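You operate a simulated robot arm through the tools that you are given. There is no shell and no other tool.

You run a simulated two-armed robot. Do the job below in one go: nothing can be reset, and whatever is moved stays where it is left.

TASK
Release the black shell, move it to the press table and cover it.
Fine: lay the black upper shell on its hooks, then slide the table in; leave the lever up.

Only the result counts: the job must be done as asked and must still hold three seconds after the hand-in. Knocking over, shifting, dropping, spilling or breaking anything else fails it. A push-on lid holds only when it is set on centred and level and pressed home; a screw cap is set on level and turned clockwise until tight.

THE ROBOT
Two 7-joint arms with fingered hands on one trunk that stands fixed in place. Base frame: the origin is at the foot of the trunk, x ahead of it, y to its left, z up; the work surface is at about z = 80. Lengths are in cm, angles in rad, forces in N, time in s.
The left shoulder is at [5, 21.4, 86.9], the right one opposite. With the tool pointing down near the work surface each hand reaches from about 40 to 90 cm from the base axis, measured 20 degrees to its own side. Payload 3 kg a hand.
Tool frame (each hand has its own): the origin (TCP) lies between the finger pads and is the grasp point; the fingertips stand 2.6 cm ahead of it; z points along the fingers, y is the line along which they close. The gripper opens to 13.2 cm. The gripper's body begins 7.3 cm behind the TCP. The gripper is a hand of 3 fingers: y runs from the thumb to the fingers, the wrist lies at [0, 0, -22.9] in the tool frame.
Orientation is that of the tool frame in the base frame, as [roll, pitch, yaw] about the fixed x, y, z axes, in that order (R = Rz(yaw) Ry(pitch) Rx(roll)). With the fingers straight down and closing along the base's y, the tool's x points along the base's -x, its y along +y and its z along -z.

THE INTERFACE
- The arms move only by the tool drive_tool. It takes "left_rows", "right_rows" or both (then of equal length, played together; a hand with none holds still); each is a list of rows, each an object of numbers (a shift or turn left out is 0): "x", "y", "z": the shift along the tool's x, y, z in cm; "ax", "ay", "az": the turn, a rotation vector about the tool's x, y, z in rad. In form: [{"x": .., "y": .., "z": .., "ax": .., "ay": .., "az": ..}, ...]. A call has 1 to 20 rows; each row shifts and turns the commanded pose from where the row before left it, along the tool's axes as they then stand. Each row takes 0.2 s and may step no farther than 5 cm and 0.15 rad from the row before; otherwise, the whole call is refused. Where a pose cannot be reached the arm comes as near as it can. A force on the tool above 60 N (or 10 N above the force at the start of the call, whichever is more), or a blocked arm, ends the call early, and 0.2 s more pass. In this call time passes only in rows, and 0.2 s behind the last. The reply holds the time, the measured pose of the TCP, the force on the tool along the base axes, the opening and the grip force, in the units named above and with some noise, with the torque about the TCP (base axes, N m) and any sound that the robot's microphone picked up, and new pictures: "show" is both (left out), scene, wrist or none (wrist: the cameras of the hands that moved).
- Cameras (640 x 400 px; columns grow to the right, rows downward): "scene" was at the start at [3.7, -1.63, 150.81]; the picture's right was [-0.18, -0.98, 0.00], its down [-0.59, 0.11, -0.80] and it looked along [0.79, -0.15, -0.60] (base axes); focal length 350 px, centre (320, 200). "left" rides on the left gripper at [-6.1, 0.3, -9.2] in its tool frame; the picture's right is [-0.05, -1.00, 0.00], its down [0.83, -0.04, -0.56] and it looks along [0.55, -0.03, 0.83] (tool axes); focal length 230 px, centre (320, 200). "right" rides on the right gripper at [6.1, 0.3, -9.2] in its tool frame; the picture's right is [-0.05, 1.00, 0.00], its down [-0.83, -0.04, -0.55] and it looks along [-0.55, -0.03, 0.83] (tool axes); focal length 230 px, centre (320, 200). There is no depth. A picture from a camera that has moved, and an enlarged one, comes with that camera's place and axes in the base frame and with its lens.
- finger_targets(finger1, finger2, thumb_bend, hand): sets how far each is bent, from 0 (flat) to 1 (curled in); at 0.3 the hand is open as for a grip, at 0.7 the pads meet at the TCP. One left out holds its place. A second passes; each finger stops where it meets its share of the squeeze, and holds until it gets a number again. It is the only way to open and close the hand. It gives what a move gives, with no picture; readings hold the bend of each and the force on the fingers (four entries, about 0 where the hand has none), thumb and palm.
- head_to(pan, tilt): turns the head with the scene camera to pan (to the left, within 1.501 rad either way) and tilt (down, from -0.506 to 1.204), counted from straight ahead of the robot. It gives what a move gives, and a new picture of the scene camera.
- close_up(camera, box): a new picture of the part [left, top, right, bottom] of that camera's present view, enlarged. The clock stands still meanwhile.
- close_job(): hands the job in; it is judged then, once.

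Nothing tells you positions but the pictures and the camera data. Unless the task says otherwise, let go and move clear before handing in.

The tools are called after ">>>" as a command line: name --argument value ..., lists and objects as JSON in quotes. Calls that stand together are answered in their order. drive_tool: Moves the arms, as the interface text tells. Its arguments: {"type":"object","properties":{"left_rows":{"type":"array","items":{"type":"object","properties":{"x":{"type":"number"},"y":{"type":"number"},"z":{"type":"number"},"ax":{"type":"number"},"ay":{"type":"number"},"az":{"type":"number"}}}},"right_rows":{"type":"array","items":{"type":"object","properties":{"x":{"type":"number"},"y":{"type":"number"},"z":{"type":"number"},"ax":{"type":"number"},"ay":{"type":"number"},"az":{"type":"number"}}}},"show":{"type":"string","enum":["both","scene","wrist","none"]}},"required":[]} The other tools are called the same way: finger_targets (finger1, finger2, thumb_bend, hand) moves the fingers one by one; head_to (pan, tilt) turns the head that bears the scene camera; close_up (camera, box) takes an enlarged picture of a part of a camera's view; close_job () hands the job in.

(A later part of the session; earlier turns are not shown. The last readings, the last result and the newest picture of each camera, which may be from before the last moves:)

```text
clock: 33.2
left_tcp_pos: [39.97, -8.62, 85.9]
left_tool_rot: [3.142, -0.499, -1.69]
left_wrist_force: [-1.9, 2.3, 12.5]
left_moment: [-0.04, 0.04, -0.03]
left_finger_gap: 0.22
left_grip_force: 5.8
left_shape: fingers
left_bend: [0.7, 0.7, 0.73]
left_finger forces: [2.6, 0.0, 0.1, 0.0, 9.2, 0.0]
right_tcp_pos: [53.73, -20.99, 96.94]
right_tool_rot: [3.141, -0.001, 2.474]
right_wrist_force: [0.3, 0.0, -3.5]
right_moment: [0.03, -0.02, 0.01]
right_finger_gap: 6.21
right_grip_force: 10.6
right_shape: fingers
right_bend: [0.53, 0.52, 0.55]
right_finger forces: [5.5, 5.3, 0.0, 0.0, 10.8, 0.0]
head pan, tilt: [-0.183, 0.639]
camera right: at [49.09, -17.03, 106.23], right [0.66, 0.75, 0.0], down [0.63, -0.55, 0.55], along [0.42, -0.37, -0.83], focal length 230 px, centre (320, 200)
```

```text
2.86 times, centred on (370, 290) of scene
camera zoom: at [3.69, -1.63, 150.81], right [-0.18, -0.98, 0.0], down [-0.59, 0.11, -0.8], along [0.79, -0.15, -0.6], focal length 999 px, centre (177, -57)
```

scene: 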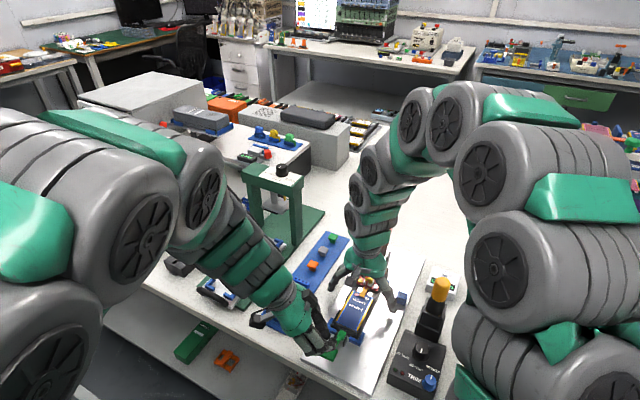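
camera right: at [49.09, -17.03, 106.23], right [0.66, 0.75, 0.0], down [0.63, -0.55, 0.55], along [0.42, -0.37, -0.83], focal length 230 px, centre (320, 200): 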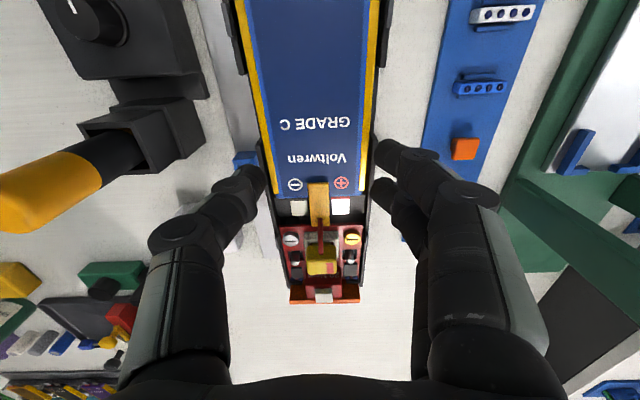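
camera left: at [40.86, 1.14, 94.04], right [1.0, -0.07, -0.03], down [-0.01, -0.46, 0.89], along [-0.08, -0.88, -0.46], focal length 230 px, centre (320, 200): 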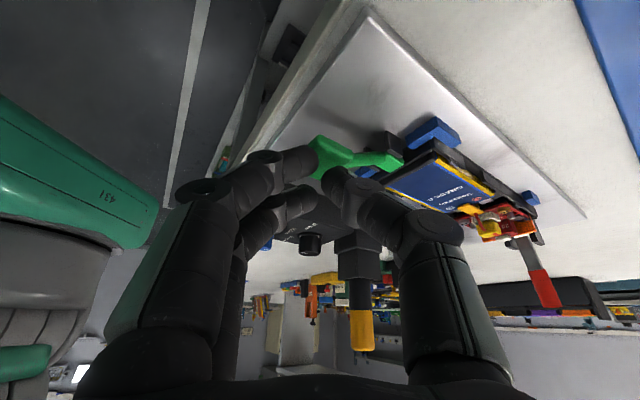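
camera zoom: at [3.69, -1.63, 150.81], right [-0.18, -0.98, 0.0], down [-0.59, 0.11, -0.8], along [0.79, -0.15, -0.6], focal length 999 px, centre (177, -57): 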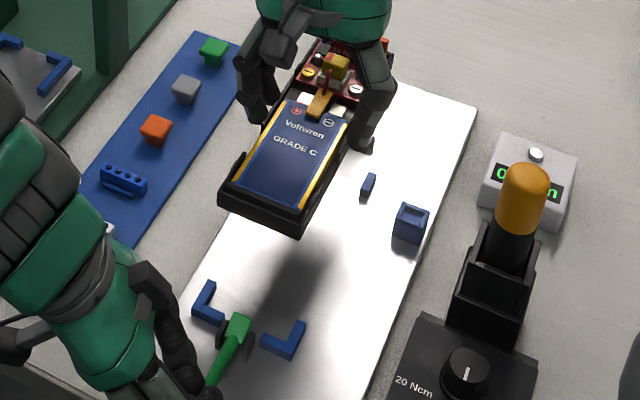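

The shell hangs level in the right hand. Now I'll take the left fist up off the paddle and well back to the left.

>>> drive_tool --left_rows '[{"x": 0.957, "z": -1.756}, {"x": 0.957, "z": -1.756}, {"x": 0.957, "z": -1.756}, {"x": -2.63, "y": -0.525, "z": -3.71}, {"x": -2.63, "y": -0.525, "z": -3.71}, {"x": -2.63, "y": -0.525, "z": -3.71}, {"x": -2.63, "y": -0.525, "z": -3.71}, {"x": -2.63, "y": -0.525, "z": -3.71}, {"x": -2.63, "y": -0.525, "z": -3.71}, {"x": -2.63, "y": -0.525, "z": -3.71}, {"x": -2.63, "y": -0.525, "z": -3.71}]' --show "both"

>>> close_up --camera "scene" --box '[180, 210, 310, 320]'

>>> close_up --camera "scene" --box '[220, 150, 340, 260]'

```text
clock: 35.6
left_tcp_pos: [48.08, 23.4, 107.85]
left_tool_rot: [3.139, -0.501, -1.689]
left_wrist_force: [-0.7, 0.9, 0.2]
left_moment: [0.01, 0.03, 0.02]
left_finger_gap: 0.53
left_grip_force: 0.1
left_shape: fingers
left_bend: [0.7, 0.7, 0.7]
left_finger forces: [0.1, 0.1, 0.0, 0.1, 0.0, 0.1]
right_tcp_pos: [53.65, -21.05, 96.86]
right_tool_rot: [-3.141, 0.001, 2.475]
right_wrist_force: [0.8, 0.0, -2.5]
right_moment: [0.01, 0.04, 0.03]
right_finger_gap: 6.18
right_grip_force: 10.9
right_shape: fingers
right_bend: [0.53, 0.52, 0.55]
right_finger forces: [5.5, 5.3, 0.1, 0.0, 10.9, 0.1]
head pan, tilt: [-0.183, 0.639]
camera left: at [48.88, 33.22, 113.0], right [1.0, -0.07, -0.03], down [-0.01, -0.46, 0.89], along [-0.08, -0.88, -0.46], focal length 230 px, centre (320, 200)
```

scene: 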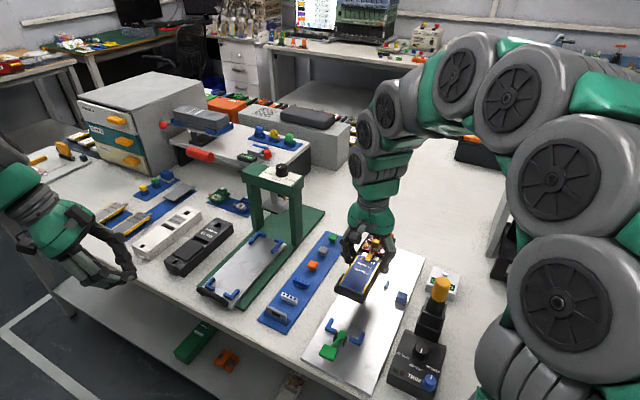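
left: 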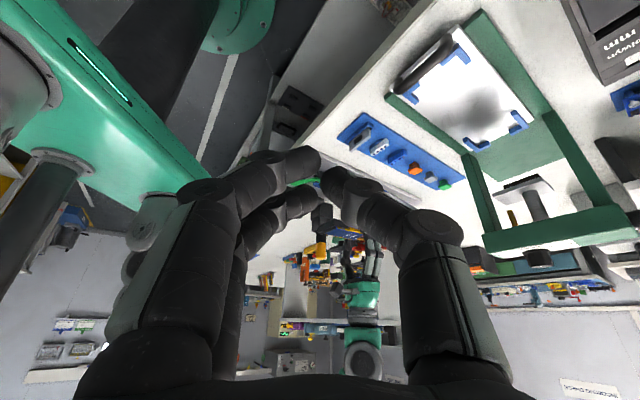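

```text
3.64 times, centred on (245, 265) of scene
camera zoom: at [3.7, -1.63, 150.81], right [-0.18, -0.98, 0.0], down [-0.59, 0.11, -0.8], along [0.79, -0.15, -0.6], focal length 1272 px, centre (593, -36)
```

zoom: 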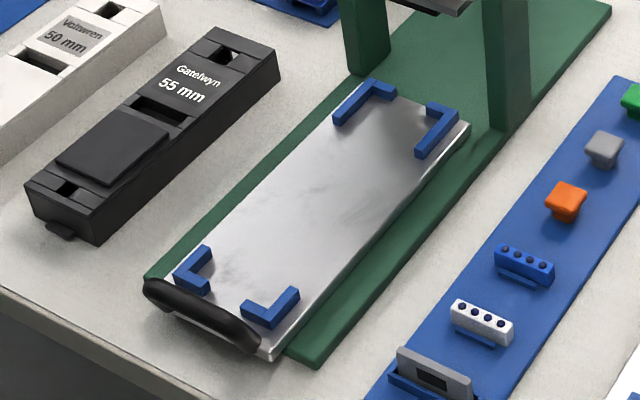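

```text
3.64 times, centred on (280, 205) of scene
camera zoom: at [3.7, -1.63, 150.81], right [-0.18, -0.98, 0.0], down [-0.59, 0.11, -0.8], along [0.79, -0.15, -0.6], focal length 1272 px, centre (466, 182)
```

zoom: 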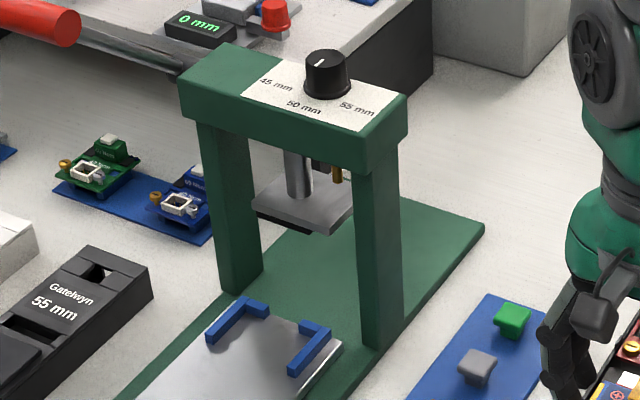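

The left hand is clear and the right holds the shell. I'll measure the press table's four blue corners from both the scene and left cameras before carrying the shell over.

>>> close_up --camera "left" --box '[370, 0, 570, 170]'

>>> close_up --camera "scene" --box '[195, 255, 275, 310]'

>>> close_up --camera "scene" --box '[235, 220, 315, 275]'

```text
2.35 times, centred on (470, 85) of left
camera zoom: at [48.88, 33.22, 113.0], right [1.0, -0.07, -0.03], down [-0.01, -0.46, 0.89], along [-0.08, -0.88, -0.46], focal length 541 px, centre (-33, 471)
```

zoom: 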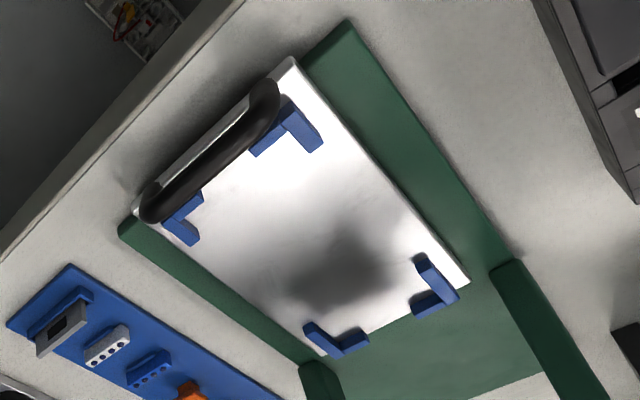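

```text
7.27 times, centred on (235, 282) of scene
camera zoom: at [3.7, -1.63, 150.81], right [-0.18, -0.98, 0.0], down [-0.59, 0.11, -0.8], along [0.79, -0.15, -0.6], focal length 2543 px, centre (938, -400)
```

zoom: 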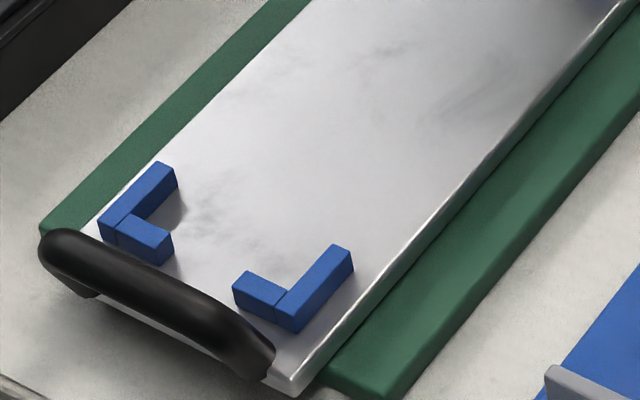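

```text
7.27 times, centred on (275, 248) of scene
camera zoom: at [3.7, -1.63, 150.81], right [-0.18, -0.98, 0.0], down [-0.59, 0.11, -0.8], along [0.79, -0.15, -0.6], focal length 2543 px, centre (647, -146)
```

zoom: 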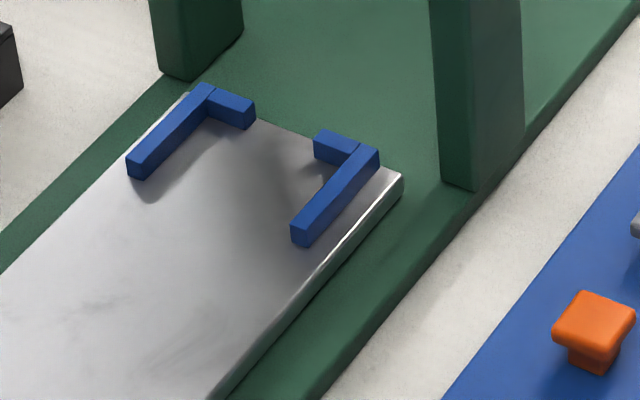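

I put the nest centre at about (70.9, 5.8) with the table top near z = 81.6, the same heading as the fixture. I'll carry the shell across at height and check its alignment from above.

>>> drive_tool --right_rows '[{"x": 1.6}, {"x": 1.5}, {"y": 3}, {"y": 4}, {"y": 4}, {"y": 4}, {"y": 4}, {"y": 4}, {"y": 4}, {"y": 3}, {"y": 1.8}]' --show "both"

>>> close_up --camera "scene" --box '[180, 160, 330, 310]'

>>> close_up --camera "left" --box '[370, 0, 570, 170]'

```text
clock: 38.0
left_tcp_pos: [48.08, 23.34, 107.84]
left_tool_rot: [-3.141, -0.499, -1.689]
left_wrist_force: [-0.3, -0.4, 0.8]
left_moment: [0.01, 0.0, -0.04]
left_finger_gap: 0.53
left_grip_force: 0.0
left_shape: fingers
left_bend: [0.7, 0.7, 0.7]
left_finger forces: [0.0, 0.1, 0.0, 0.1, 0.0, 0.1]
right_tcp_pos: [70.96, 5.98, 96.83]
right_tool_rot: [-3.142, 0.0, 2.475]
right_wrist_force: [0.5, -0.5, -2.5]
right_moment: [0.0, 0.0, -0.02]
right_finger_gap: 6.21
right_grip_force: 10.7
right_shape: fingers
right_bend: [0.53, 0.53, 0.55]
right_finger forces: [5.5, 5.3, 0.1, 0.1, 10.6, 0.1]
head pan, tilt: [-0.183, 0.639]
camera right: at [66.41, 9.94, 106.16], right [0.66, 0.75, 0.0], down [0.63, -0.55, 0.55], along [0.42, -0.37, -0.83], focal length 230 px, centre (320, 200)
```

scene: 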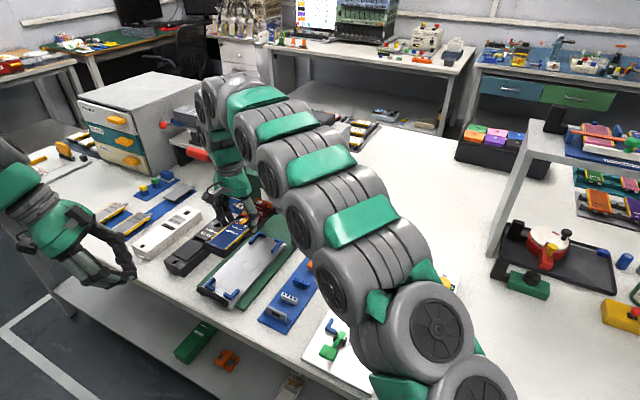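
right: 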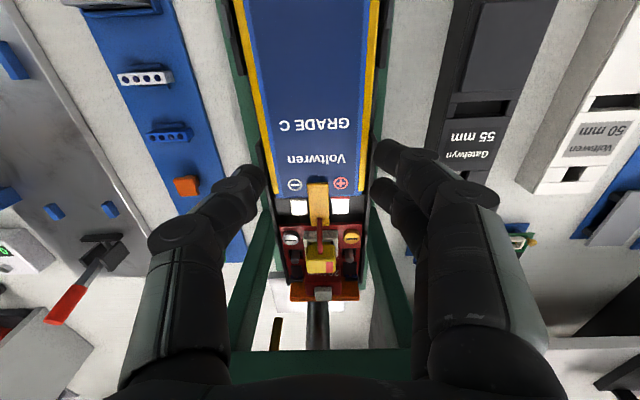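

```text
2.67 times, centred on (255, 235) of scene
camera zoom: at [3.71, -1.63, 150.81], right [-0.18, -0.98, 0.0], down [-0.59, 0.11, -0.8], along [0.79, -0.15, -0.6], focal length 932 px, centre (493, 107)
```

zoom: 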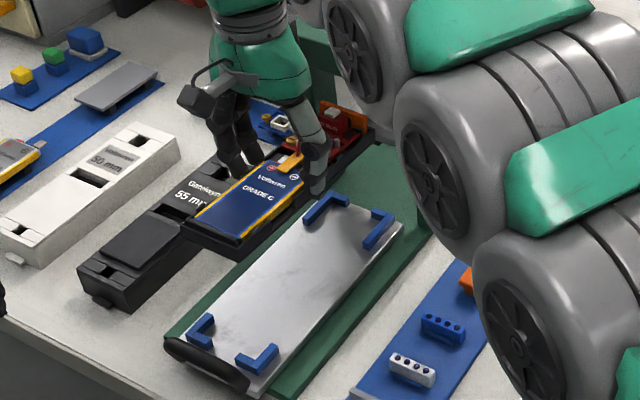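

```text
2.35 times, centred on (470, 85) of left
camera zoom: at [48.89, 33.17, 113.02], right [1.0, -0.07, -0.03], down [-0.01, -0.46, 0.89], along [-0.08, -0.88, -0.46], focal length 541 px, centre (-33, 471)
```

zoom: 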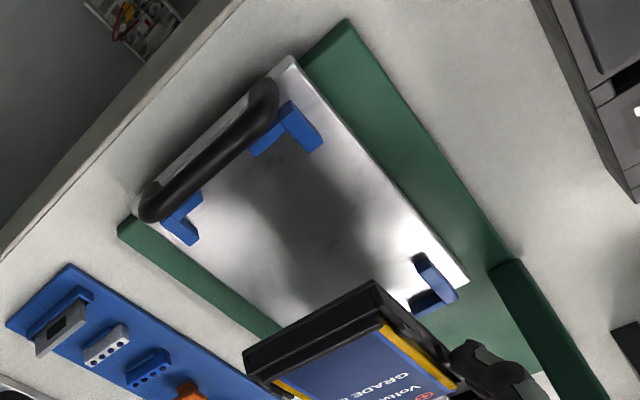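

The shell is over the table with the heading matching. I'll lower it to about 3.5 cm above the nest and check the corners from both sides.

>>> drive_tool --right_rows '[{"z": 2.2}, {"z": 2.2}, {"z": 2.2}]' --show "wrist"

>>> close_up --camera "scene" --box '[190, 210, 310, 310]'

>>> close_up --camera "left" --box '[400, 20, 560, 150]'

```text
clock: 38.8
left_tcp_pos: [48.14, 23.45, 107.85]
left_tool_rot: [3.141, -0.497, -1.691]
left_wrist_force: [-0.9, -0.2, -0.3]
left_moment: [0.0, 0.04, -0.01]
left_finger_gap: 0.53
left_grip_force: 0.1
left_shape: fingers
left_bend: [0.7, 0.7, 0.7]
left_finger forces: [0.0, 0.0, 0.0, 0.1, 0.0, 0.0]
right_tcp_pos: [71.03, 5.98, 90.28]
right_tool_rot: [3.142, 0.001, 2.476]
right_wrist_force: [0.2, 0.5, -2.8]
right_moment: [0.02, -0.02, -0.01]
right_finger_gap: 6.19
right_grip_force: 10.8
right_shape: fingers
right_bend: [0.53, 0.53, 0.55]
right_finger forces: [5.5, 5.2, 0.0, 0.0, 10.4, 0.0]
head pan, tilt: [-0.183, 0.639]
camera right: at [66.37, 10.02, 99.57], right [0.66, 0.75, 0.0], down [0.63, -0.55, 0.56], along [0.42, -0.37, -0.83], focal length 230 px, centre (320, 200)
```

right: 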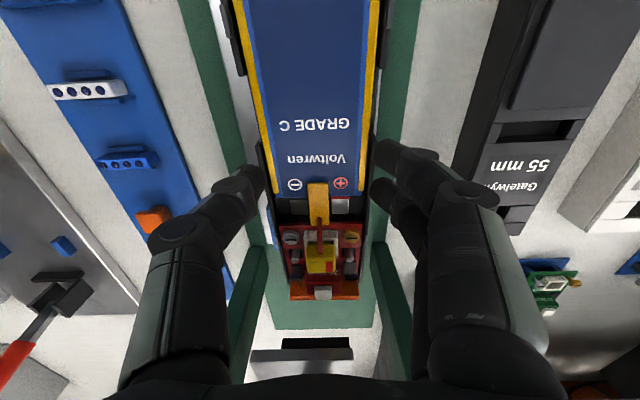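

```text
4.00 times, centred on (250, 260) of scene
camera zoom: at [3.71, -1.63, 150.81], right [-0.18, -0.98, 0.0], down [-0.59, 0.11, -0.8], along [0.79, -0.15, -0.6], focal length 1399 px, centre (600, -40)
```

zoom: 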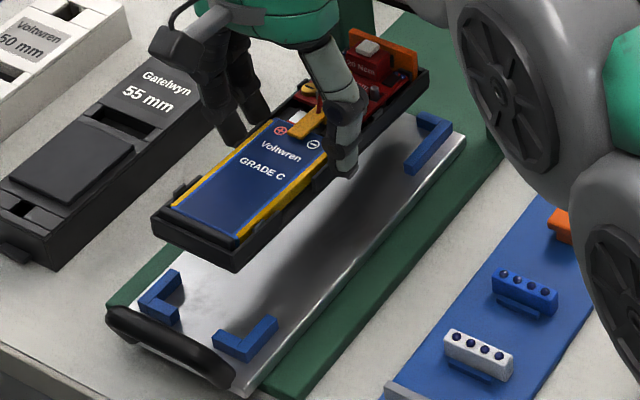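

```text
3.08 times, centred on (480, 85) of left
camera zoom: at [48.89, 33.18, 113.02], right [1.0, -0.07, -0.03], down [-0.01, -0.46, 0.89], along [-0.08, -0.88, -0.46], focal length 708 px, centre (-172, 554)
```

zoom: 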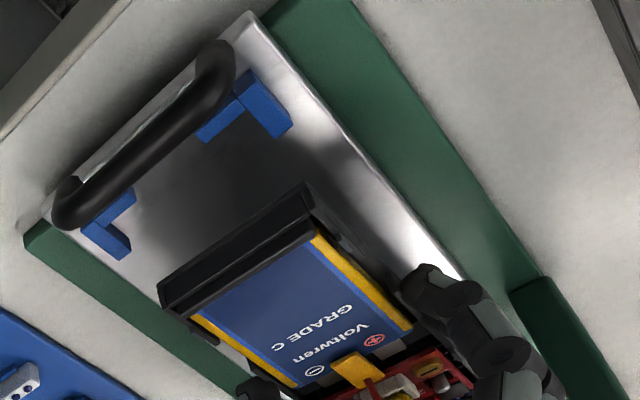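

The shell seems to be roughly half a centimetre too far to the left of the nest. I'll zoom in on the front corners to measure that properly.

>>> close_up --camera "scene" --box '[205, 245, 275, 305]'

>>> close_up --camera "left" --box '[410, 30, 500, 110]'

>>> close_up --camera "right" --box '[200, 100, 440, 380]'

```text
6.67 times, centred on (240, 275) of scene
camera zoom: at [3.71, -1.63, 150.81], right [-0.18, -0.98, 0.0], down [-0.59, 0.11, -0.8], along [0.79, -0.15, -0.6], focal length 2331 px, centre (853, -300)
```

zoom: 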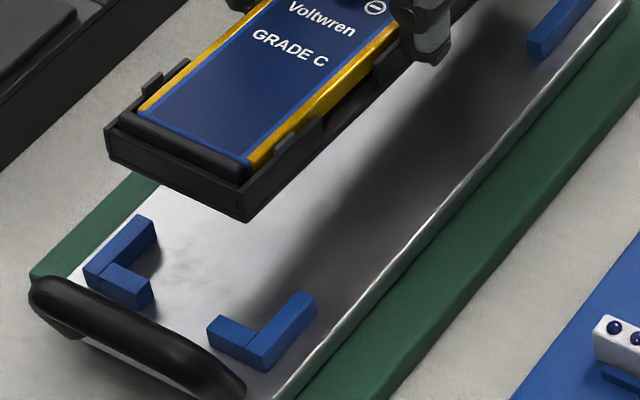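

```text
5.00 times, centred on (455, 70) of left
camera zoom: at [48.89, 33.18, 113.02], right [1.0, -0.07, -0.03], down [-0.01, -0.46, 0.89], along [-0.08, -0.88, -0.46], focal length 1150 px, centre (-355, 850)
```

zoom: 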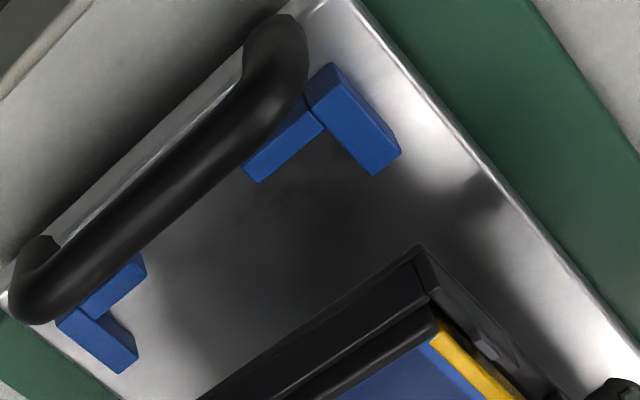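

```text
1.43 times, centred on (320, 240) of right
camera zoom: at [66.37, 10.02, 99.57], right [0.66, 0.75, 0.0], down [0.63, -0.55, 0.56], along [0.42, -0.37, -0.83], focal length 329 px, centre (320, 143)
```

zoom: 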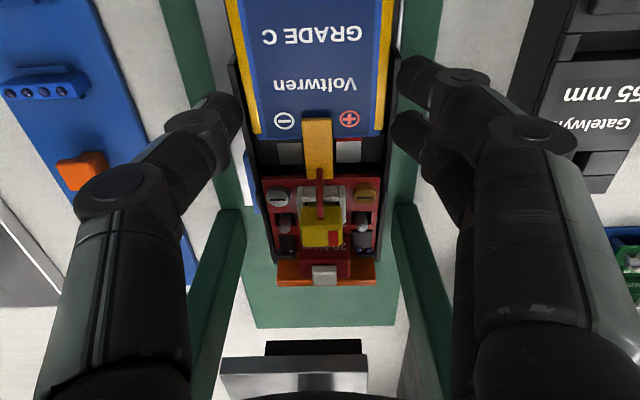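

The corner heights don't agree with a level shell: it seems to have pitched in the grip, front end up by roughly a centimetre. I'll zoom in on both ends to confirm.

>>> close_up --camera "scene" --box '[245, 205, 315, 250]'

>>> close_up --camera "left" --box '[430, 40, 570, 150]'

>>> close_up --camera "scene" --box '[205, 225, 290, 285]'

```text
8.89 times, centred on (280, 228) of scene
camera zoom: at [3.71, -1.63, 150.81], right [-0.18, -0.98, 0.0], down [-0.59, 0.11, -0.8], along [0.79, -0.15, -0.6], focal length 3108 px, centre (676, -44)
```

zoom: 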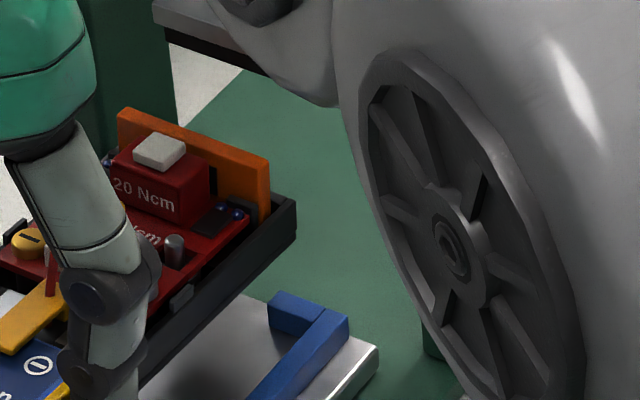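

```text
3.64 times, centred on (500, 95) of left
camera zoom: at [48.89, 33.18, 113.02], right [1.0, -0.07, -0.03], down [-0.01, -0.46, 0.89], along [-0.08, -0.88, -0.46], focal length 837 px, centre (-334, 582)
```

zoom: 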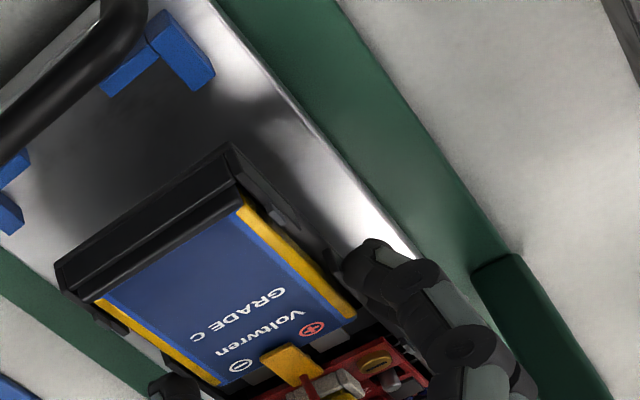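

```text
6.67 times, centred on (248, 255) of scene
camera zoom: at [3.71, -1.63, 150.81], right [-0.18, -0.98, 0.0], down [-0.59, 0.11, -0.8], along [0.79, -0.15, -0.6], focal length 2331 px, centre (803, -167)
```

zoom: 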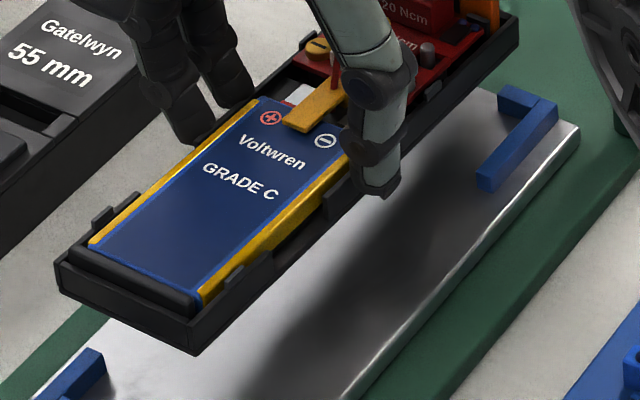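

Front end is up by about 1.5 cm over its 20.4 cm length, so it has pivoted in the fingers. I'll tilt the hand 0.07 rad to level it, shift it a little right and back to centre it, and come down closer.

>>> drive_tool --right_rows '[{"x": 0.45, "y": -0.55, "ay": -0.035}, {"ay": -0.035}, {"x": 0.098, "z": 1.3}, {"x": 0.098, "z": 1.3}]' --show "wrist"

>>> close_up --camera "scene" --box '[205, 245, 275, 305]'

>>> close_up --camera "scene" --box '[245, 205, 315, 250]'

>>> close_up --camera "left" --box '[410, 30, 520, 120]'

>>> close_up --camera "right" --box '[200, 100, 440, 380]'

```text
clock: 39.8
left_tcp_pos: [48.0, 23.48, 107.88]
left_tool_rot: [-3.141, -0.499, -1.689]
left_wrist_force: [0.1, -0.8, 0.1]
left_moment: [-0.01, 0.04, -0.01]
left_finger_gap: 0.56
left_grip_force: 0.0
left_shape: fingers
left_bend: [0.7, 0.7, 0.7]
left_finger forces: [0.0, 0.1, 0.0, 0.1, 0.0, 0.0]
right_tcp_pos: [70.4, 5.79, 87.63]
right_tool_rot: [3.141, 0.07, 2.476]
right_wrist_force: [0.4, -0.2, -2.4]
right_moment: [0.02, 0.02, 0.0]
right_finger_gap: 6.18
right_grip_force: 10.1
right_shape: fingers
right_bend: [0.53, 0.53, 0.55]
right_finger forces: [5.4, 5.3, 0.0, 0.1, 10.2, 0.0]
head pan, tilt: [-0.183, 0.639]
camera right: at [65.22, 10.26, 96.52], right [0.66, 0.75, 0.0], down [0.59, -0.52, 0.61], along [0.46, -0.4, -0.79], focal length 230 px, centre (320, 200)
```

right: 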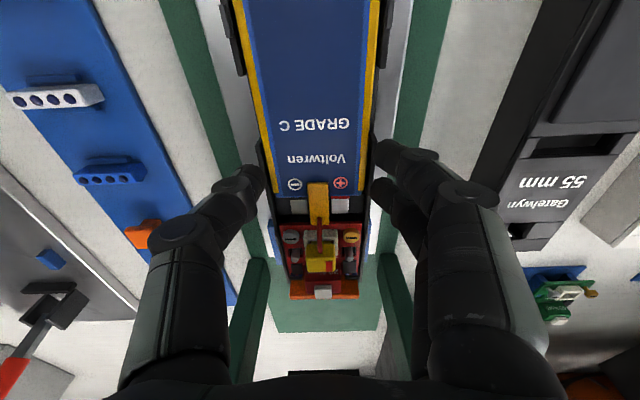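

```text
6.67 times, centred on (240, 275) of scene
camera zoom: at [3.71, -1.63, 150.81], right [-0.18, -0.98, 0.0], down [-0.59, 0.11, -0.8], along [0.79, -0.15, -0.6], focal length 2331 px, centre (853, -300)
```

zoom: 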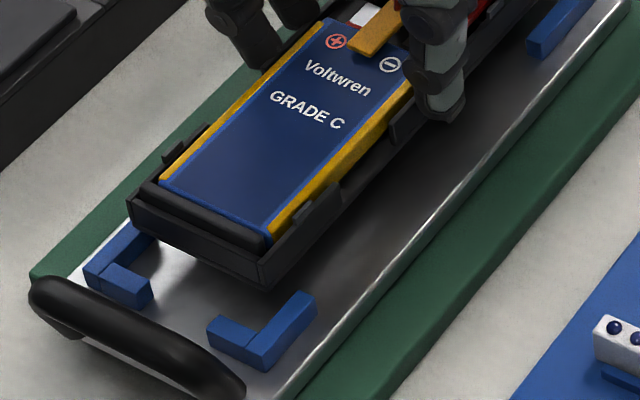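

```text
8.89 times, centred on (280, 228) of scene
camera zoom: at [3.71, -1.63, 150.81], right [-0.18, -0.98, 0.0], down [-0.59, 0.11, -0.8], along [0.79, -0.15, -0.6], focal length 3108 px, centre (676, -44)
```

zoom: 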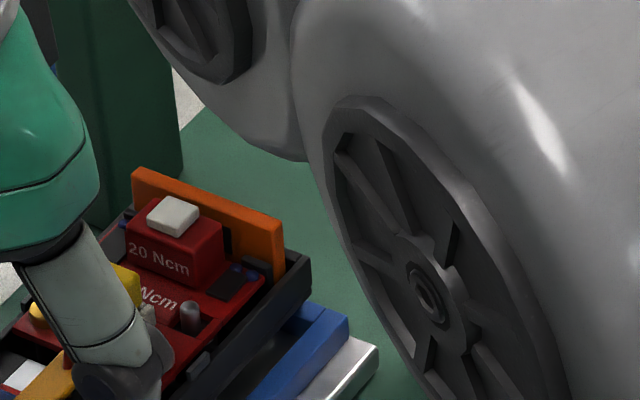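

```text
4.44 times, centred on (465, 75) of left
camera zoom: at [48.89, 33.18, 113.02], right [1.0, -0.07, -0.03], down [-0.01, -0.46, 0.89], along [-0.08, -0.88, -0.46], focal length 1022 px, centre (-324, 756)
```

zoom: 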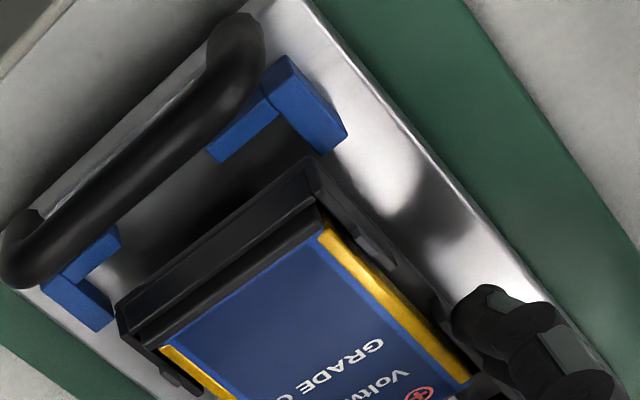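

```text
1.43 times, centred on (320, 240) of right
camera zoom: at [65.22, 10.26, 96.52], right [0.66, 0.75, 0.0], down [0.59, -0.52, 0.61], along [0.46, -0.4, -0.79], focal length 329 px, centre (320, 143)
```

zoom: 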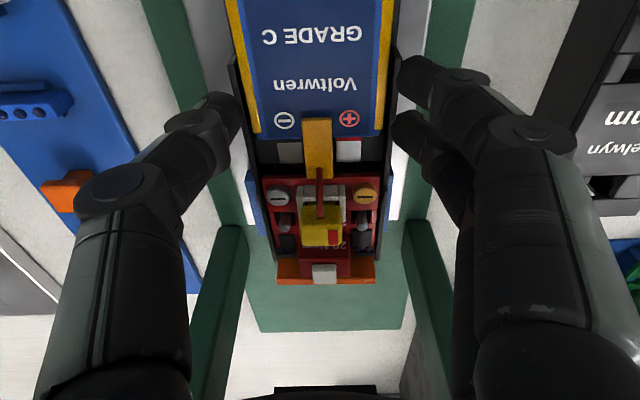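

The shell now looks level and lined up sideways in all three views; it only needs about 0.45 cm back towards me so the far end clears the far stops. I'll shift it and lower to just above the corner pieces.

>>> drive_tool --right_rows '[{"x": 0.48, "z": 0.0}, {"x": 0.05, "z": 0.7}]' --show "none"

>>> close_up --camera "scene" --box '[205, 250, 275, 305]'

>>> close_up --camera "scene" --box '[255, 215, 300, 250]'

>>> close_up --camera "left" --box '[410, 30, 520, 120]'

>>> close_up --camera "right" --box '[200, 100, 440, 380]'

```text
clock: 40.4
left_tcp_pos: [48.06, 23.26, 107.85]
left_tool_rot: [-3.14, -0.499, -1.69]
left_wrist_force: [0.2, -0.5, 0.1]
left_moment: [0.03, 0.0, -0.03]
left_finger_gap: 0.57
left_grip_force: 0.1
left_shape: fingers
left_bend: [0.7, 0.7, 0.7]
left_finger forces: [0.0, 0.1, 0.1, 0.1, 0.0, 0.1]
right_tcp_pos: [69.95, 6.11, 86.93]
right_tool_rot: [3.14, 0.07, 2.475]
right_wrist_force: [0.5, -0.5, -2.1]
right_moment: [-0.05, -0.04, 0.02]
right_finger_gap: 6.19
right_grip_force: 9.9
right_shape: fingers
right_bend: [0.53, 0.53, 0.55]
right_finger forces: [5.3, 5.4, 0.0, 0.0, 10.5, 0.0]
head pan, tilt: [-0.183, 0.639]
```

```text
7.27 times, centred on (240, 278) of scene
camera zoom: at [3.71, -1.63, 150.81], right [-0.18, -0.98, 0.0], down [-0.59, 0.11, -0.8], along [0.79, -0.15, -0.6], focal length 2543 px, centre (902, -364)
```

zoom: 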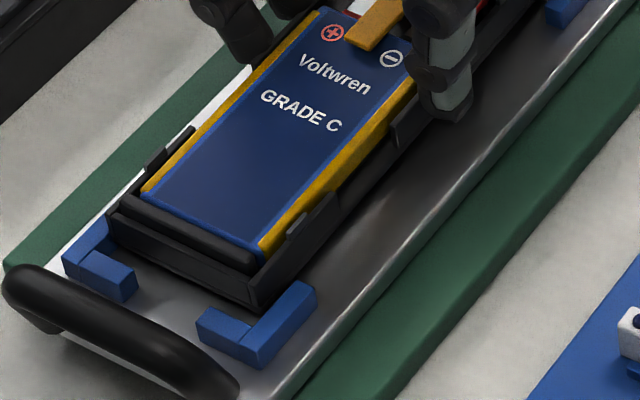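

```text
11.43 times, centred on (278, 232) of scene
camera zoom: at [3.71, -1.63, 150.81], right [-0.18, -0.98, 0.0], down [-0.59, 0.11, -0.8], along [0.79, -0.15, -0.6], focal length 3997 px, centre (806, -171)
```

zoom: 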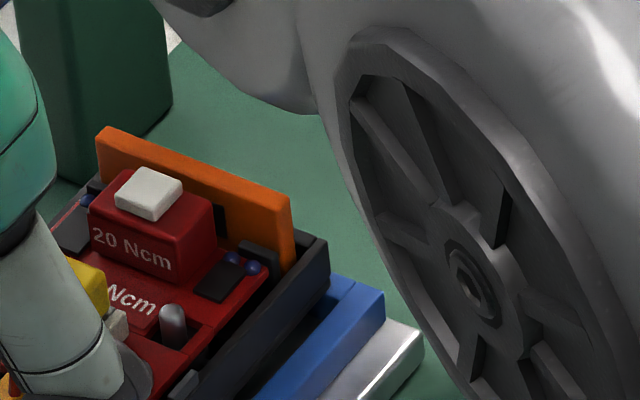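

```text
4.44 times, centred on (465, 75) of left
camera zoom: at [48.89, 33.18, 113.02], right [1.0, -0.07, -0.03], down [-0.01, -0.46, 0.89], along [-0.08, -0.88, -0.46], focal length 1022 px, centre (-324, 756)
```

zoom: 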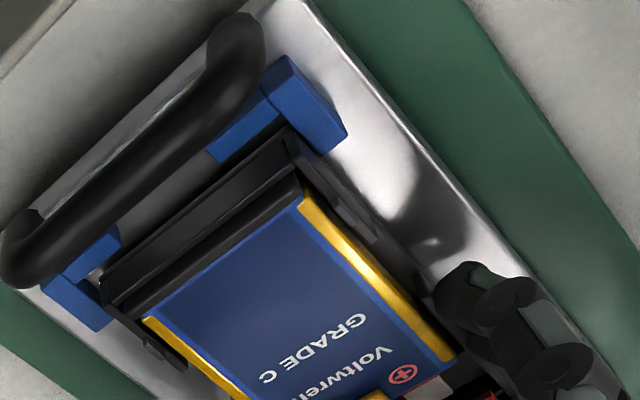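

```text
1.43 times, centred on (320, 240) of right
camera zoom: at [64.8, 10.53, 95.77], right [0.66, 0.75, 0.0], down [0.59, -0.52, 0.61], along [0.46, -0.4, -0.79], focal length 329 px, centre (320, 143)
```

zoom: 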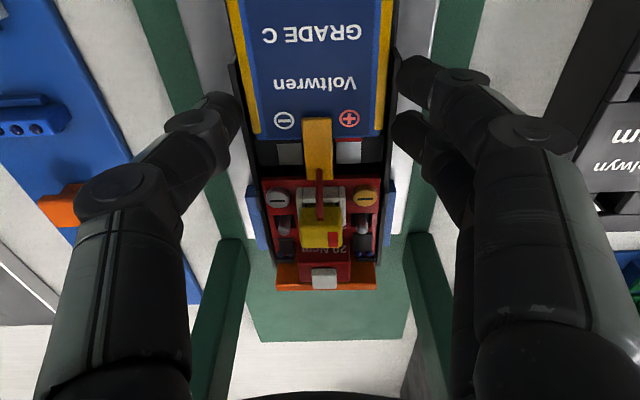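

The shell sits just above the nest with a few millimetres to spare all round. I'll nudge it about 1 mm each way and lower gently, watching for early contact.

>>> drive_tool --right_rows '[{"x": 0.08, "y": -0.1}, {"x": 0.02, "z": 0.25}, {"x": 0.02, "z": 0.25}, {"x": 0.02, "z": 0.25}, {"x": 0.02, "z": 0.25}]' --show "none"

>>> close_up --camera "scene" --box '[205, 250, 275, 305]'

>>> close_up --camera "scene" --box '[255, 215, 300, 250]'

>>> close_up --camera "left" --box '[410, 30, 520, 120]'

```text
clock: 41.6
left_tcp_pos: [47.91, 23.43, 107.83]
left_tool_rot: [-3.141, -0.498, -1.688]
left_wrist_force: [0.2, 0.1, -0.2]
left_moment: [0.01, 0.05, 0.03]
left_finger_gap: 0.53
left_grip_force: 0.0
left_shape: fingers
left_bend: [0.7, 0.7, 0.7]
left_finger forces: [0.1, 0.0, 0.1, 0.0, 0.0, 0.0]
right_tcp_pos: [69.9, 6.08, 85.93]
right_tool_rot: [3.139, 0.07, 2.473]
right_wrist_force: [1.3, 2.4, 18.1]
right_moment: [0.01, -0.1, -0.03]
right_finger_gap: 6.18
right_grip_force: 12.3
right_shape: fingers
right_bend: [0.54, 0.54, 0.56]
right_finger forces: [6.8, 6.8, 0.0, 0.1, 11.3, 0.0]
head pan, tilt: [-0.183, 0.639]
```

```text
7.27 times, centred on (240, 278) of scene
camera zoom: at [3.68, -1.63, 150.81], right [-0.18, -0.98, 0.0], down [-0.59, 0.11, -0.8], along [0.79, -0.15, -0.6], focal length 2543 px, centre (902, -364)
```

zoom: 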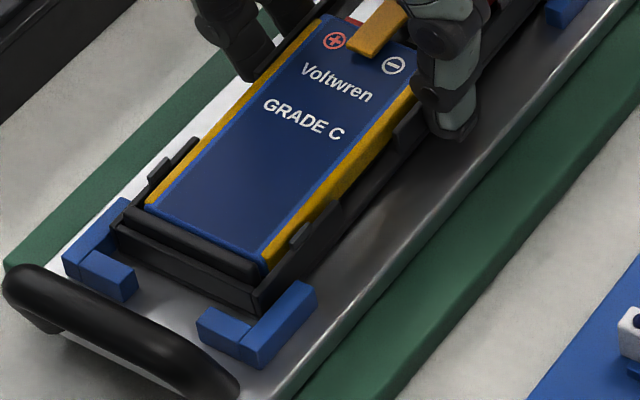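

```text
11.43 times, centred on (278, 232) of scene
camera zoom: at [3.68, -1.63, 150.81], right [-0.18, -0.98, 0.0], down [-0.59, 0.11, -0.8], along [0.79, -0.15, -0.6], focal length 3997 px, centre (806, -171)
```

zoom: 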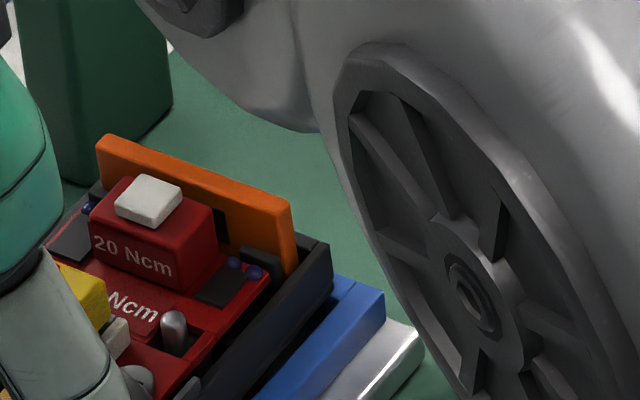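

```text
4.44 times, centred on (465, 75) of left
camera zoom: at [48.87, 33.18, 113.03], right [1.0, -0.07, -0.02], down [-0.01, -0.46, 0.89], along [-0.08, -0.88, -0.46], focal length 1022 px, centre (-324, 756)
```

zoom: 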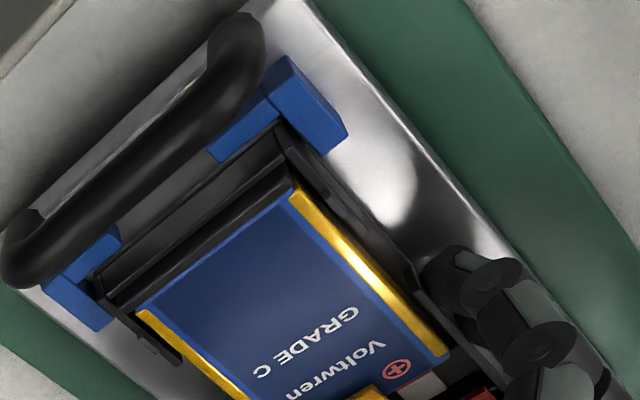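

There's 18 N of contact about 0.8 cm before the table, and the shell slid slightly in the fingers, so it is resting on a corner piece. I'll zoom in on each corner to see which one.

>>> close_up --camera "scene" --box '[208, 270, 244, 296]'

>>> close_up --camera "left" --box '[445, 38, 480, 66]'

>>> close_up --camera "left" --box '[415, 75, 450, 105]'

>>> close_up --camera "right" --box '[240, 140, 400, 260]'

>>> close_up --camera "scene" --box '[270, 228, 300, 252]'

```text
15.38 times, centred on (226, 283) of scene
camera zoom: at [3.68, -1.63, 150.81], right [-0.18, -0.98, 0.0], down [-0.59, 0.11, -0.8], along [0.79, -0.15, -0.6], focal length 5380 px, centre (1766, -1077)
```

zoom: 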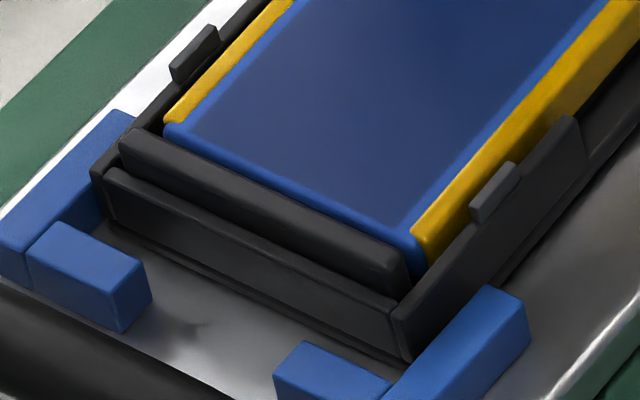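

```text
14.29 times, centred on (462, 52) of left
camera zoom: at [48.87, 33.18, 113.03], right [1.0, -0.07, -0.02], down [-0.01, -0.46, 0.89], along [-0.08, -0.88, -0.46], focal length 3287 px, centre (-1716, 2314)
```

zoom: 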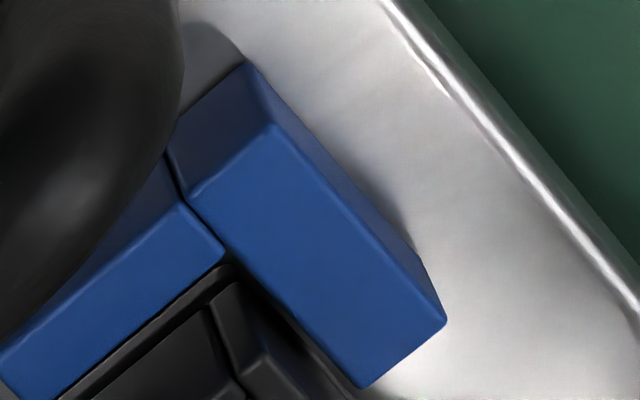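

```text
13.33 times, centred on (432, 90) of left
camera zoom: at [48.87, 33.18, 113.03], right [1.0, -0.07, -0.02], down [-0.01, -0.46, 0.89], along [-0.08, -0.88, -0.46], focal length 3068 px, centre (-1180, 1667)
```

zoom: 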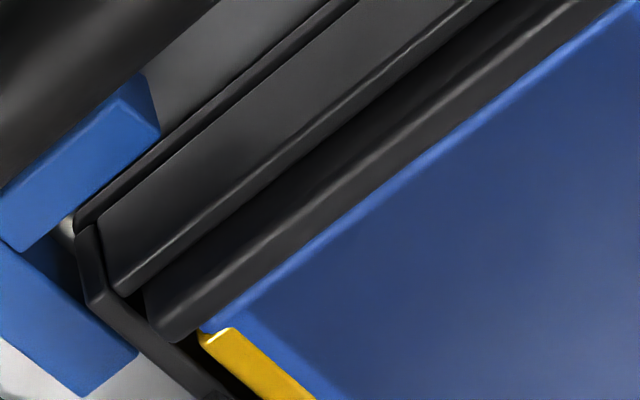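

```text
3.33 times, centred on (320, 200) of right
camera zoom: at [64.68, 10.49, 94.86], right [0.66, 0.75, 0.01], down [0.59, -0.52, 0.61], along [0.46, -0.4, -0.79], focal length 767 px, centre (320, 200)
```

zoom: 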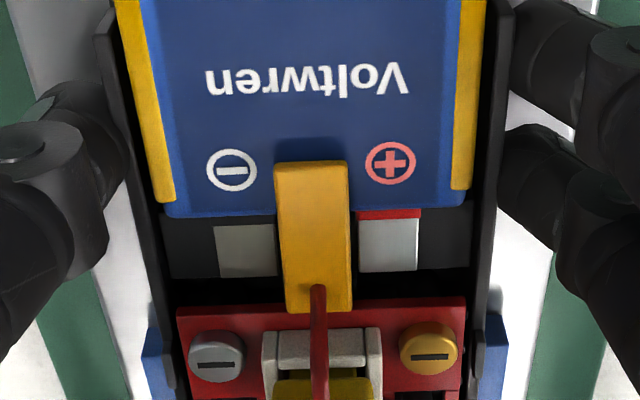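

```text
16.00 times, centred on (285, 240) of scene
camera zoom: at [3.68, -1.63, 150.81], right [-0.18, -0.98, 0.0], down [-0.59, 0.11, -0.8], along [0.79, -0.15, -0.6], focal length 5595 px, centre (880, -440)
```

zoom: 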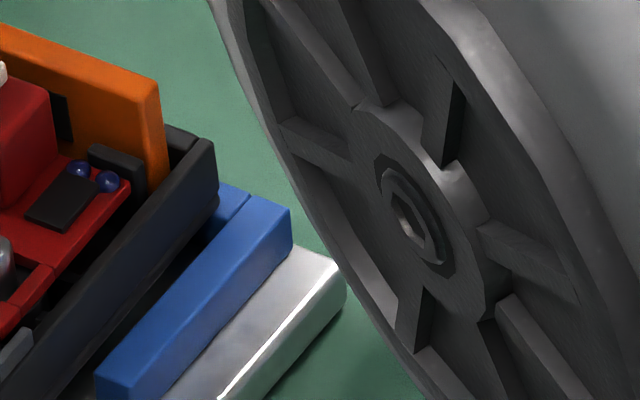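

It isn't clear from above what the shell is resting on. I'll bring the left camera around to a low viewpoint on the left-front so I can see under the shell's edge.

>>> drive_tool --left_rows '[{"ay": -0.125}, {"ay": -0.125}, {"ay": -0.125}, {"ay": -0.125}, {"az": -0.127, "z": 1.5}, {"az": -0.127, "z": 1.5}, {"az": -0.127, "z": 1.5}, {"az": -0.127, "z": 1.5}, {"az": -0.127, "z": 1.5}, {"az": -0.127, "z": 1.5}, {"x": -1.48, "y": -2.48, "z": 3.13}, {"x": -1.48, "y": -2.48, "z": 3.13}, {"x": -1.48, "y": -2.48, "z": 3.13}, {"ay": 0.127}, {"ay": 0.127}, {"ay": 0.127}, {"ay": 0.127}, {"ay": 0.127}, {"ay": 0.127}]' --show "both"

```text
clock: 45.6
left_tcp_pos: [50.26, 32.6, 89.18]
left_tool_rot: [-3.139, -0.765, -0.93]
left_wrist_force: [0.5, -0.2, 0.1]
left_moment: [-0.02, 0.0, 0.01]
left_finger_gap: 0.55
left_grip_force: 0.0
left_shape: fingers
left_bend: [0.7, 0.7, 0.7]
left_finger forces: [0.0, 0.1, 0.0, 0.0, 0.0, 0.0]
left hand out of reach, approached as far as the arm can: row 10
right_tcp_pos: [69.81, 5.96, 85.89]
right_tool_rot: [-3.141, 0.069, 2.477]
right_wrist_force: [2.4, 0.9, 12.1]
right_moment: [0.03, -0.11, -0.01]
right_finger_gap: 6.17
right_grip_force: 12.3
right_shape: fingers
right_bend: [0.54, 0.54, 0.56]
right_finger forces: [6.5, 6.4, 0.1, 0.0, 11.0, 0.0]
head pan, tilt: [-0.183, 0.639]
camera left: at [43.47, 41.07, 91.61], right [0.78, 0.63, -0.03], down [0.16, -0.15, 0.98], along [0.61, -0.76, -0.22], focal length 230 px, centre (320, 200)
```

scene: 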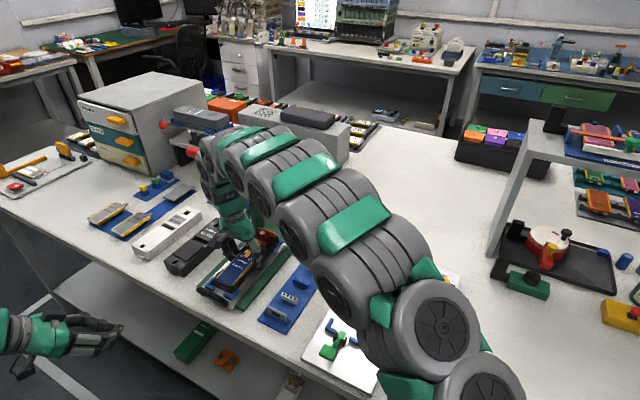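
left: 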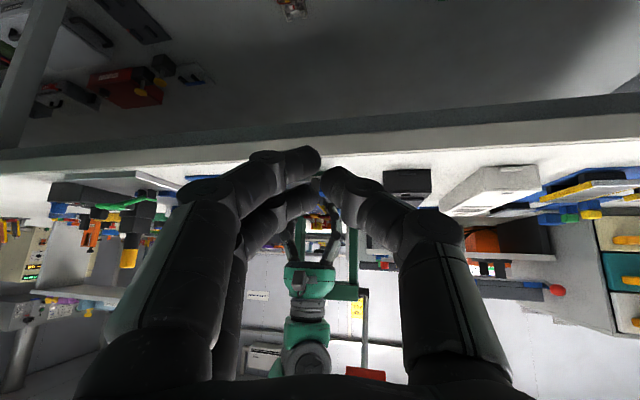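

The left fist blocks the view, so I'll open the left hand in the free air and zoom in.

>>> finger_targets --hand "left" --finger1 0.3 --finger2 0.3 --thumb_bend 0.3

>>> close_up --camera "left" --box '[270, 160, 390, 240]'

>>> close_up --camera "left" --box '[290, 170, 350, 210]'

```text
clock: 46.6
left_tcp_pos: [50.29, 32.61, 89.13]
left_tool_rot: [3.141, -0.761, -0.927]
left_wrist_force: [0.0, -0.6, 0.0]
left_moment: [0.02, 0.0, -0.03]
left_finger_gap: 13.39
left_grip_force: 0.1
left_shape: fingers
left_bend: [0.3, 0.3, 0.3]
left_finger forces: [0.0, 0.0, 0.1, 0.0, 0.0, 0.0]
right_tcp_pos: [69.75, 6.21, 85.88]
right_tool_rot: [3.141, 0.071, 2.476]
right_wrist_force: [1.7, 0.7, 11.0]
right_moment: [-0.01, -0.08, 0.0]
right_finger_gap: 6.18
right_grip_force: 11.6
right_shape: fingers
right_bend: [0.54, 0.54, 0.56]
right_finger forces: [6.3, 6.4, 0.0, 0.1, 11.1, 0.0]
head pan, tilt: [-0.183, 0.639]
```

```text
5.00 times, centred on (330, 200) of left
camera zoom: at [43.47, 41.05, 91.61], right [0.78, 0.63, -0.04], down [0.16, -0.15, 0.98], along [0.61, -0.76, -0.22], focal length 1150 px, centre (270, 200)
```

zoom: 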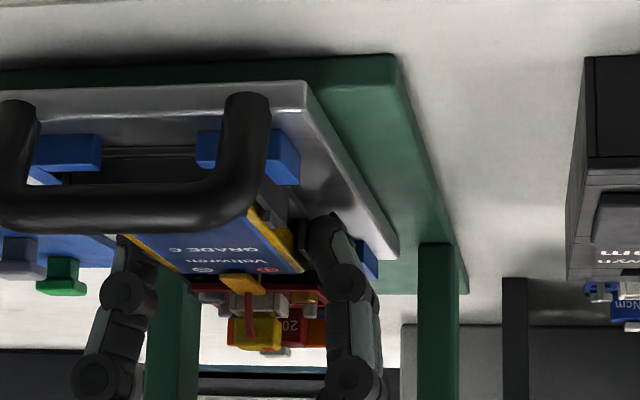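

```text
10.00 times, centred on (320, 190) of left
camera zoom: at [43.47, 41.05, 91.61], right [0.78, 0.63, -0.04], down [0.16, -0.15, 0.98], along [0.61, -0.76, -0.22], focal length 2301 px, centre (320, 300)
```

zoom: 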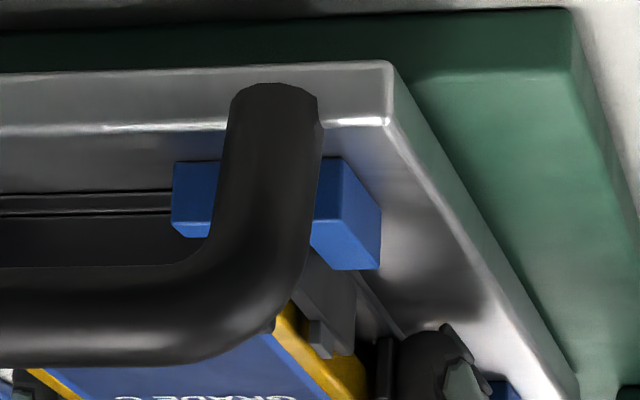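

From this low angle (picture upside down) the shell's edge runs parallel to the table and looks almost down on it. I'll zoom in further on the front edge and the far end to be certain.

>>> close_up --camera "left" --box '[288, 183, 322, 205]'

>>> close_up --camera "left" --box '[316, 190, 350, 214]'

```text
16.00 times, centred on (305, 194) of left
camera zoom: at [43.47, 41.05, 91.61], right [0.78, 0.63, -0.04], down [0.16, -0.15, 0.98], along [0.61, -0.76, -0.22], focal length 3681 px, centre (560, 296)
```

zoom: 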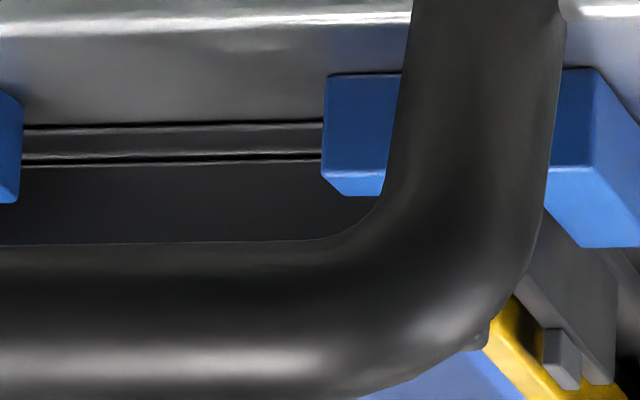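

```text
16.00 times, centred on (333, 202) of left
camera zoom: at [43.47, 41.05, 91.61], right [0.78, 0.63, -0.04], down [0.16, -0.15, 0.98], along [0.61, -0.76, -0.22], focal length 3681 px, centre (112, 168)
```

zoom: 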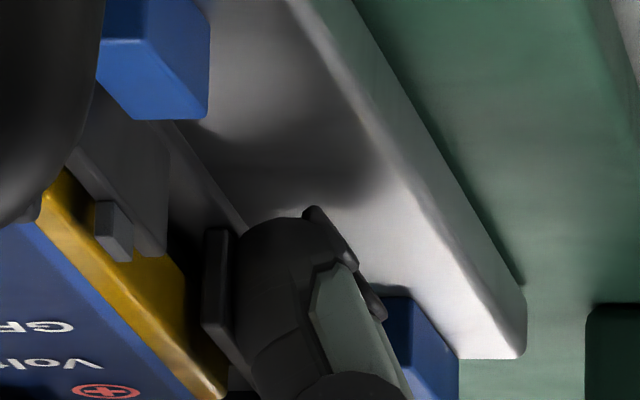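

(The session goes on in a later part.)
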